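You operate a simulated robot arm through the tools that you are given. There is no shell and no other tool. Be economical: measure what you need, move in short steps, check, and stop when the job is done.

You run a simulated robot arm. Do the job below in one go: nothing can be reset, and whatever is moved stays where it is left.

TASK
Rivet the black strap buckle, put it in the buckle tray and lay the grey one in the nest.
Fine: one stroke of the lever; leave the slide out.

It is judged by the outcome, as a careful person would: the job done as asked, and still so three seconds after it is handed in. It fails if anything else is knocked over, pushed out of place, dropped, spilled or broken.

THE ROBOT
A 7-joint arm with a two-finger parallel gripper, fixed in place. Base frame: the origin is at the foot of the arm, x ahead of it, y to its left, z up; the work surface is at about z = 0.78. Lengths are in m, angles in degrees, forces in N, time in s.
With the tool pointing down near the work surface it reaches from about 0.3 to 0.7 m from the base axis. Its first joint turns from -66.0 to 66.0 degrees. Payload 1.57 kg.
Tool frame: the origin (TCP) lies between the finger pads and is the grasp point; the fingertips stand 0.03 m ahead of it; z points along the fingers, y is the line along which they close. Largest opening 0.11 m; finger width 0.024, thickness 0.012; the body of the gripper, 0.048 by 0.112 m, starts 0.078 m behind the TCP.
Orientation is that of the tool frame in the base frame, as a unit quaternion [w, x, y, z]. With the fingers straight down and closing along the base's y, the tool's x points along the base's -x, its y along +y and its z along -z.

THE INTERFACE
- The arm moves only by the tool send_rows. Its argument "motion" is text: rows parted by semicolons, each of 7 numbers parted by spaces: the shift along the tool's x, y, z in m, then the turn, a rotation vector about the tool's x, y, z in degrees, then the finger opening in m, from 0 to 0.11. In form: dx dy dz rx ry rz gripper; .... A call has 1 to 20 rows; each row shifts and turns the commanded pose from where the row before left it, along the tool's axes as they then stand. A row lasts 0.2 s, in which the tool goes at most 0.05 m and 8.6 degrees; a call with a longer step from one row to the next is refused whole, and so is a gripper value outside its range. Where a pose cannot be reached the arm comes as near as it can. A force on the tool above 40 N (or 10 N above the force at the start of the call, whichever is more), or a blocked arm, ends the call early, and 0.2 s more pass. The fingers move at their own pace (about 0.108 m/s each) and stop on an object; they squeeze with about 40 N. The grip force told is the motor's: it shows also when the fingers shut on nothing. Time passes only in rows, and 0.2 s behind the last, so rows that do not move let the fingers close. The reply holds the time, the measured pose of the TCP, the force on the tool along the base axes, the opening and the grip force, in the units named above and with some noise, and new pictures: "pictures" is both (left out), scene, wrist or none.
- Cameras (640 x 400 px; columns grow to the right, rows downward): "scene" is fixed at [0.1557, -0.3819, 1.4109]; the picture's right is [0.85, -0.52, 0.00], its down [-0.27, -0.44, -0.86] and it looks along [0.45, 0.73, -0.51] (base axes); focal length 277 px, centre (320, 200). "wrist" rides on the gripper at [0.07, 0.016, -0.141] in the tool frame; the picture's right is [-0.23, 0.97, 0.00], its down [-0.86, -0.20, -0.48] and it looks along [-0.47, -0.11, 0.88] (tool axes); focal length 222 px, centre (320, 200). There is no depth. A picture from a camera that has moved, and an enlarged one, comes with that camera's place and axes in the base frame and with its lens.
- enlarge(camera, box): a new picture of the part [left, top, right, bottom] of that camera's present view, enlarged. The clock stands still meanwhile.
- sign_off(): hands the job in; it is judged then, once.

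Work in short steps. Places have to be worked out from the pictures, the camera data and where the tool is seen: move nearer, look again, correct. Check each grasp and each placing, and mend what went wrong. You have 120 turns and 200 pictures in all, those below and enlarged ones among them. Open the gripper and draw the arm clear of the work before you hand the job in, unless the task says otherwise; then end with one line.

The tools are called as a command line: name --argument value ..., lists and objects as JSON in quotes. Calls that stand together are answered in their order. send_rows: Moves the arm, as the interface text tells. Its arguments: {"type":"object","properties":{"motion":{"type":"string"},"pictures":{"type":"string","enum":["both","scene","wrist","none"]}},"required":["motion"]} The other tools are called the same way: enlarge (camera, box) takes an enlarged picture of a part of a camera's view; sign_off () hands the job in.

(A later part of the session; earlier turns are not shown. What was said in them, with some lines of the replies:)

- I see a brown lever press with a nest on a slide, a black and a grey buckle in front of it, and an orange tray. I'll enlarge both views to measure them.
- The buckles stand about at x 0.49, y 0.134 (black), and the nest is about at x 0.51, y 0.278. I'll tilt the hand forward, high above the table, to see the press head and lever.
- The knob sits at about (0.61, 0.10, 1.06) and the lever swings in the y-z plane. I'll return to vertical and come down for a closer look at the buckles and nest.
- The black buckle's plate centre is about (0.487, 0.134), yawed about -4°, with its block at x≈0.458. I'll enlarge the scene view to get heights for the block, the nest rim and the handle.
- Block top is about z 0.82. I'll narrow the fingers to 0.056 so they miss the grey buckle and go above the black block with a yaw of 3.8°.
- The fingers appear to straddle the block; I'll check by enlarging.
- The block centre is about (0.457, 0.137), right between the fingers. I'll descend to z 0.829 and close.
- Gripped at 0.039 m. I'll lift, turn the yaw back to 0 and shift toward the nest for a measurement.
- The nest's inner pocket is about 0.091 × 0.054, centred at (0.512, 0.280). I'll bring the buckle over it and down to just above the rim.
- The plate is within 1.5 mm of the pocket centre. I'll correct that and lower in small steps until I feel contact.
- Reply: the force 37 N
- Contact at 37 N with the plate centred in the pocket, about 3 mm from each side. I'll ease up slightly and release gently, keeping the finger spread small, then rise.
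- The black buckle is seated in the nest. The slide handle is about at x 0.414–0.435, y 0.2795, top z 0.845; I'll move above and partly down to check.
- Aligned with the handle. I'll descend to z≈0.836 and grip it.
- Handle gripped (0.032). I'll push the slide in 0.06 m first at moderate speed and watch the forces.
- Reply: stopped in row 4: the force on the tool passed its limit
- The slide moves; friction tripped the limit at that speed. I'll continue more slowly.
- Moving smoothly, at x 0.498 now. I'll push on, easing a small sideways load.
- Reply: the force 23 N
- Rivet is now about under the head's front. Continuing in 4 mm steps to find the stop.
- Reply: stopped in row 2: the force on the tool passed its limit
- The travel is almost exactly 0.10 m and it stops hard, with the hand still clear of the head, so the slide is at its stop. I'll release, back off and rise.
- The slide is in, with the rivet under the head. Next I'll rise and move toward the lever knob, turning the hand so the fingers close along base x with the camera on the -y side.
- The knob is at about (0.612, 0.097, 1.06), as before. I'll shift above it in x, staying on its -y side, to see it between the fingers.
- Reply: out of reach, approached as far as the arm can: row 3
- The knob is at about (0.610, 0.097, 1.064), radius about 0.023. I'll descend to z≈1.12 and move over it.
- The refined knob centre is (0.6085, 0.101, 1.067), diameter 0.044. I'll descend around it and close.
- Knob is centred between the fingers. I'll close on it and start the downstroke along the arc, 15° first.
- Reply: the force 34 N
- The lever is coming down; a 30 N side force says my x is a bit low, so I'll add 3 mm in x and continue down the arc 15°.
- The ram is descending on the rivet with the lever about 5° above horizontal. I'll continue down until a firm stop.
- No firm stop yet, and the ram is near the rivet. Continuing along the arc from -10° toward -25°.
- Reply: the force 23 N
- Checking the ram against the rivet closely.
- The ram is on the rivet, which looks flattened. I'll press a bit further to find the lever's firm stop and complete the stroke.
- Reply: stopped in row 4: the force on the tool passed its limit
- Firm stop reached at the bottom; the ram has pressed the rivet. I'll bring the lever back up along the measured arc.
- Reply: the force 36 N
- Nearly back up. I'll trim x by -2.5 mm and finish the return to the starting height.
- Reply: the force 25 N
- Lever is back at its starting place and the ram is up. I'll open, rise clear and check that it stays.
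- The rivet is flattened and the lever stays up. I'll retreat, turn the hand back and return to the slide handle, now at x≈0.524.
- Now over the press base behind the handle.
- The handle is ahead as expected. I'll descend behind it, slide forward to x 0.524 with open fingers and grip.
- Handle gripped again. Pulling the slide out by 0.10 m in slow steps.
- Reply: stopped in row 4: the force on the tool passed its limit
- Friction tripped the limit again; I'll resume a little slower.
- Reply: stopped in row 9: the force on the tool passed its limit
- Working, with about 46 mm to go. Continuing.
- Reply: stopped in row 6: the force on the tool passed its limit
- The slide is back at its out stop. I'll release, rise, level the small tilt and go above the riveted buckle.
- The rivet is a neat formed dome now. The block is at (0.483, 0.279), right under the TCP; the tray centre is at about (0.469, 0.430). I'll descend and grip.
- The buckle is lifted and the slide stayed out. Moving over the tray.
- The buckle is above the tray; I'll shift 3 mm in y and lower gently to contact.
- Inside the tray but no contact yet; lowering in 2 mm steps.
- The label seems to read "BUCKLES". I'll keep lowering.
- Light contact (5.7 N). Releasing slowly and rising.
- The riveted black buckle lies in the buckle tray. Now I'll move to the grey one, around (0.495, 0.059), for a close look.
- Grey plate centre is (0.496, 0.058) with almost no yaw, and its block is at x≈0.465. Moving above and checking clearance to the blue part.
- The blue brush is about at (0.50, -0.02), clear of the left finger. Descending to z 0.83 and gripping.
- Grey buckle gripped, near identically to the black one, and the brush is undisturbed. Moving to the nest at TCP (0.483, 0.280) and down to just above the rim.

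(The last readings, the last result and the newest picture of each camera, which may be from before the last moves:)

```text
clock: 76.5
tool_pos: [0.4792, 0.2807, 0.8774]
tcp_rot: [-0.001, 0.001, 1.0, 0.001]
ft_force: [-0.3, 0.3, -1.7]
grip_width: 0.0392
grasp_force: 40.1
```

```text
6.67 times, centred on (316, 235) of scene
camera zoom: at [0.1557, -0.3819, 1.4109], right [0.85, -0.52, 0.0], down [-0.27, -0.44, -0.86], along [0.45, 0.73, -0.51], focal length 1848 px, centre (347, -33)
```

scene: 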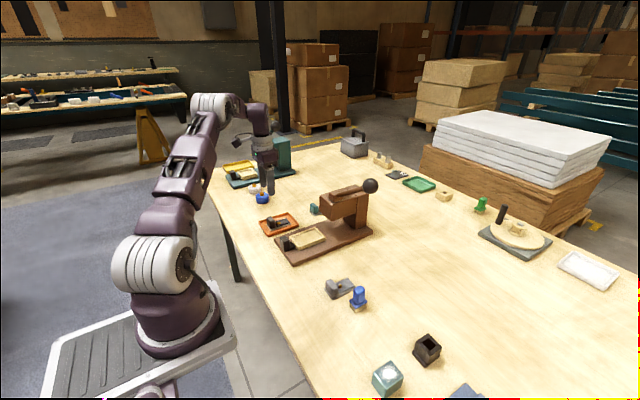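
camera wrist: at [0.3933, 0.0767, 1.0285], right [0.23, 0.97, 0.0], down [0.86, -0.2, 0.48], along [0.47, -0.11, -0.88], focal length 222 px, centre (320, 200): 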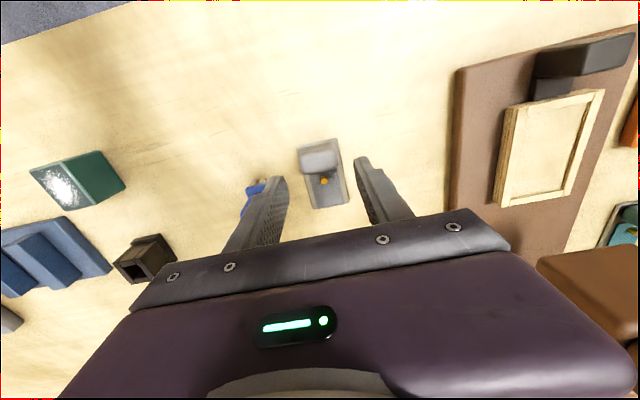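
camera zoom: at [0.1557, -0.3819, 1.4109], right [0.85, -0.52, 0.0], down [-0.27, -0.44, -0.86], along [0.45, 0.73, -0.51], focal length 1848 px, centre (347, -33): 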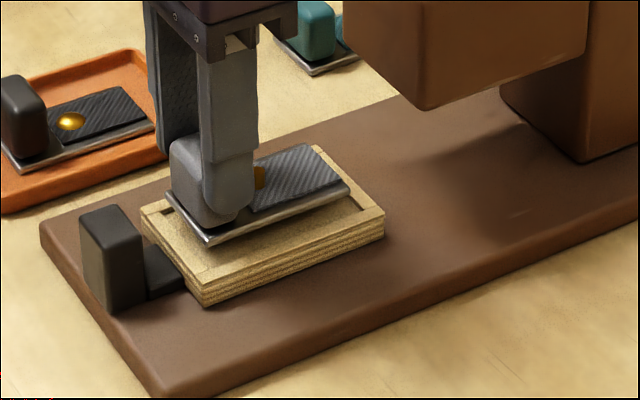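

The plate's near edge is right above the pocket's near edge, so I'll shift +4 mm in x and -1 mm in y, then lower to contact.

send_rows --motion "-0.004 -0.001 0 0 0 0 0.02;0 0 0.01 0 0 0 0.02;0 0 0.006 0 0 0 0.02;0 0 0.002 0 0 0 0.02;0 0 0.002 0 0 0 0.02;0 0 0 0 0 0 0.02" --pictures "none"

enlarge --camera "wrist" --box '[220, 90, 430, 230]'

enlarge --camera "scene" --box '[280, 205, 352, 265]'

```text
clock: 77.9
tool_pos: [0.4849, 0.2784, 0.8579]
tcp_rot: [0.001, 0.001, 1.0, 0.002]
ft_force: [2.3, -6.9, 39.4]
grip_width: 0.0391
grasp_force: 40.1
```

```text
2.86 times, centred on (325, 160) of wrist
camera zoom: at [0.414, 0.2935, 0.999], right [0.23, 0.97, 0.0], down [0.85, -0.2, 0.48], along [0.47, -0.11, -0.88], focal length 635 px, centre (306, 314)
```

zoom: 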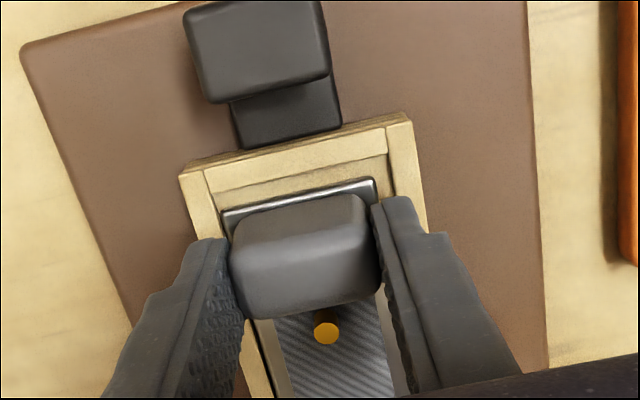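

```text
6.67 times, centred on (316, 235) of scene
camera zoom: at [0.1551, -0.3824, 1.4109], right [0.85, -0.52, 0.0], down [-0.27, -0.44, -0.86], along [0.45, 0.73, -0.51], focal length 1848 px, centre (347, -33)
```

zoom: 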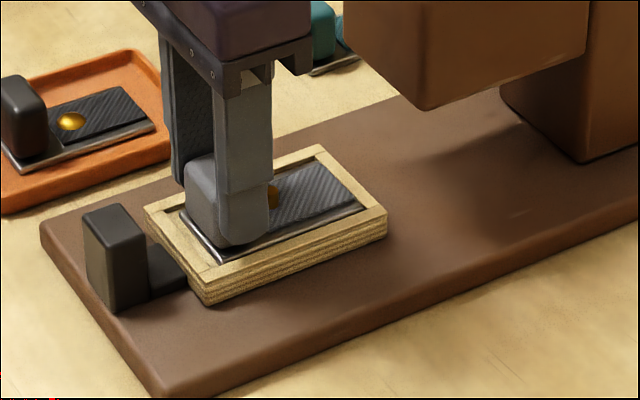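

Contact at the same height (0.858) as the seated black buckle. Easing up 3 mm, releasing and rising.

send_rows --motion "0 0 -0.003 0 0 0 0.02;0 0 0 0 0 0 0.05;0 0 0 0 0 0 0.06;0 0 -0.02 0 0 0 0.06;0 0 -0.03 0 0 0 0.06;0 0 -0.05 0 0 0 0.06;0 0 0 0 0 0 0.06" --pictures "none"

enlarge --camera "wrist" --box '[220, 90, 430, 230]'

enlarge --camera "scene" --box '[280, 205, 352, 265]'

```text
clock: 79.5
tool_pos: [0.4822, 0.279, 0.9579]
tcp_rot: [-0.001, 0.0, 1.0, 0.001]
ft_force: [-0.8, -0.5, -0.7]
grip_width: 0.0599
grasp_force: 0.0
```

```text
2.86 times, centred on (325, 160) of wrist
camera zoom: at [0.4122, 0.293, 1.0993], right [0.23, 0.97, 0.0], down [0.86, -0.2, 0.48], along [0.47, -0.11, -0.88], focal length 635 px, centre (306, 314)
```

zoom: 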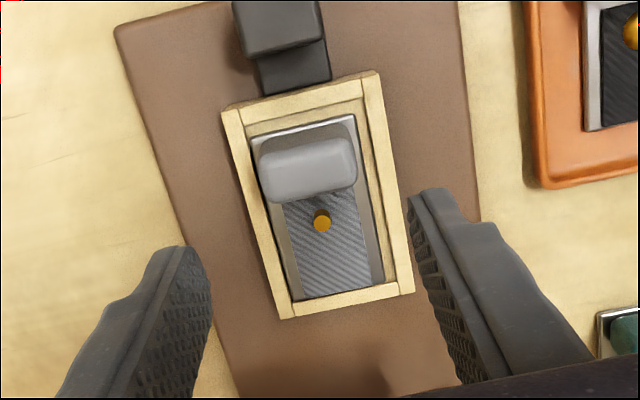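

```text
6.67 times, centred on (316, 235) of scene
camera zoom: at [0.1557, -0.3819, 1.4109], right [0.85, -0.52, 0.0], down [-0.27, -0.44, -0.86], along [0.45, 0.73, -0.51], focal length 1848 px, centre (347, -33)
```

zoom: 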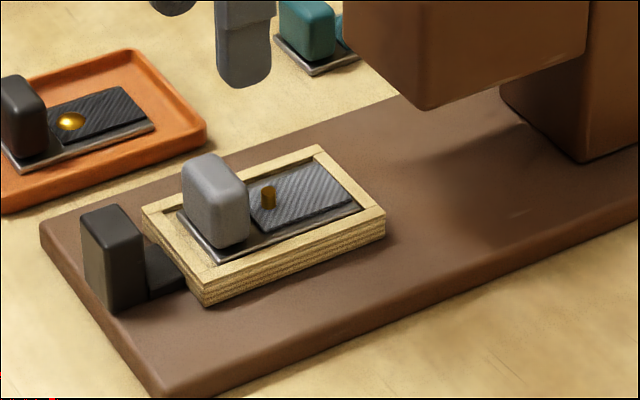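

The grey buckle is seated flat and the slide is fully out. I'll draw the arm up and clear, and take a final look.

send_rows --motion "0 0 -0.045 0 0 0 0.09;0 0 -0.045 0 0 0 0.11;0.03 0 -0.035 0 0 0 0.11;0.04 0 -0.02 0 0 0 0.11;0.04 0 -0.02 0 0 0 0.11;0.03 0 -0.03 0 0 0 0.11;0 0 0 0 0 0 0.11;0 0 0 0 0 0 0.11"

enlarge --camera "scene" --box '[230, 160, 390, 320]'

```text
clock: 81.3
tool_pos: [0.3438, 0.2782, 1.1596]
tcp_rot: [-0.001, 0.0, 1.0, 0.001]
ft_force: [-0.3, -1.0, 0.0]
grip_width: 0.1104
grasp_force: 0.1
camera wrist: at [0.2727, 0.2947, 1.3007], right [0.23, 0.97, 0.0], down [0.86, -0.2, 0.48], along [0.47, -0.11, -0.88], focal length 222 px, centre (320, 200)
```

scene: 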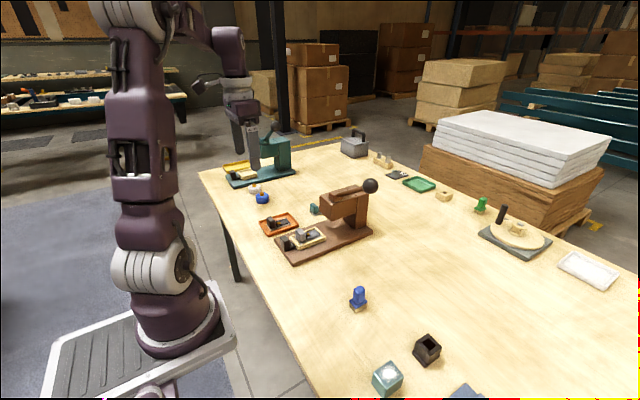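
wrist: 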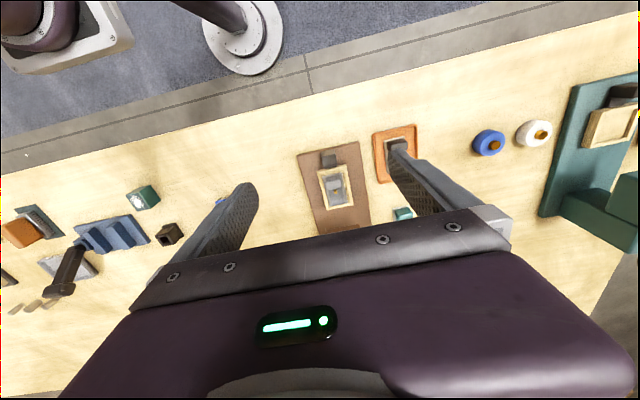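

```text
2.50 times, centred on (310, 240) of scene
camera zoom: at [0.1557, -0.3819, 1.4109], right [0.85, -0.52, 0.0], down [-0.27, -0.44, -0.86], along [0.45, 0.73, -0.51], focal length 693 px, centre (345, 100)
```

zoom: 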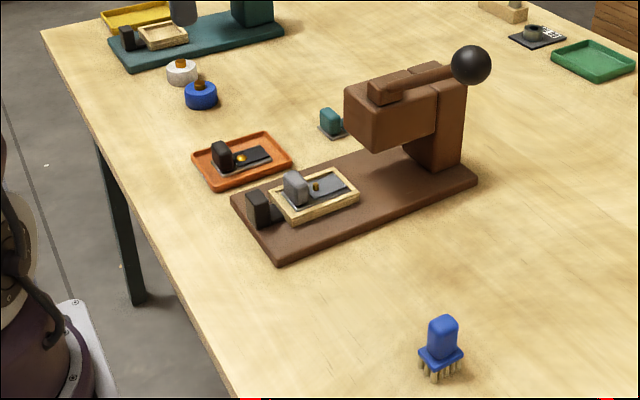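

Everything is in place: the riveted black buckle is in the tray, the grey one is in the nest, the slide is out, the lever is up, and nothing else has moved. Handing in.

sign_off

```text
The job is handed in.
```

I riveted the black buckle with one stroke of the lever and put it in the buckle tray; the grey buckle is in the nest, the slide is out, and the arm is clear.
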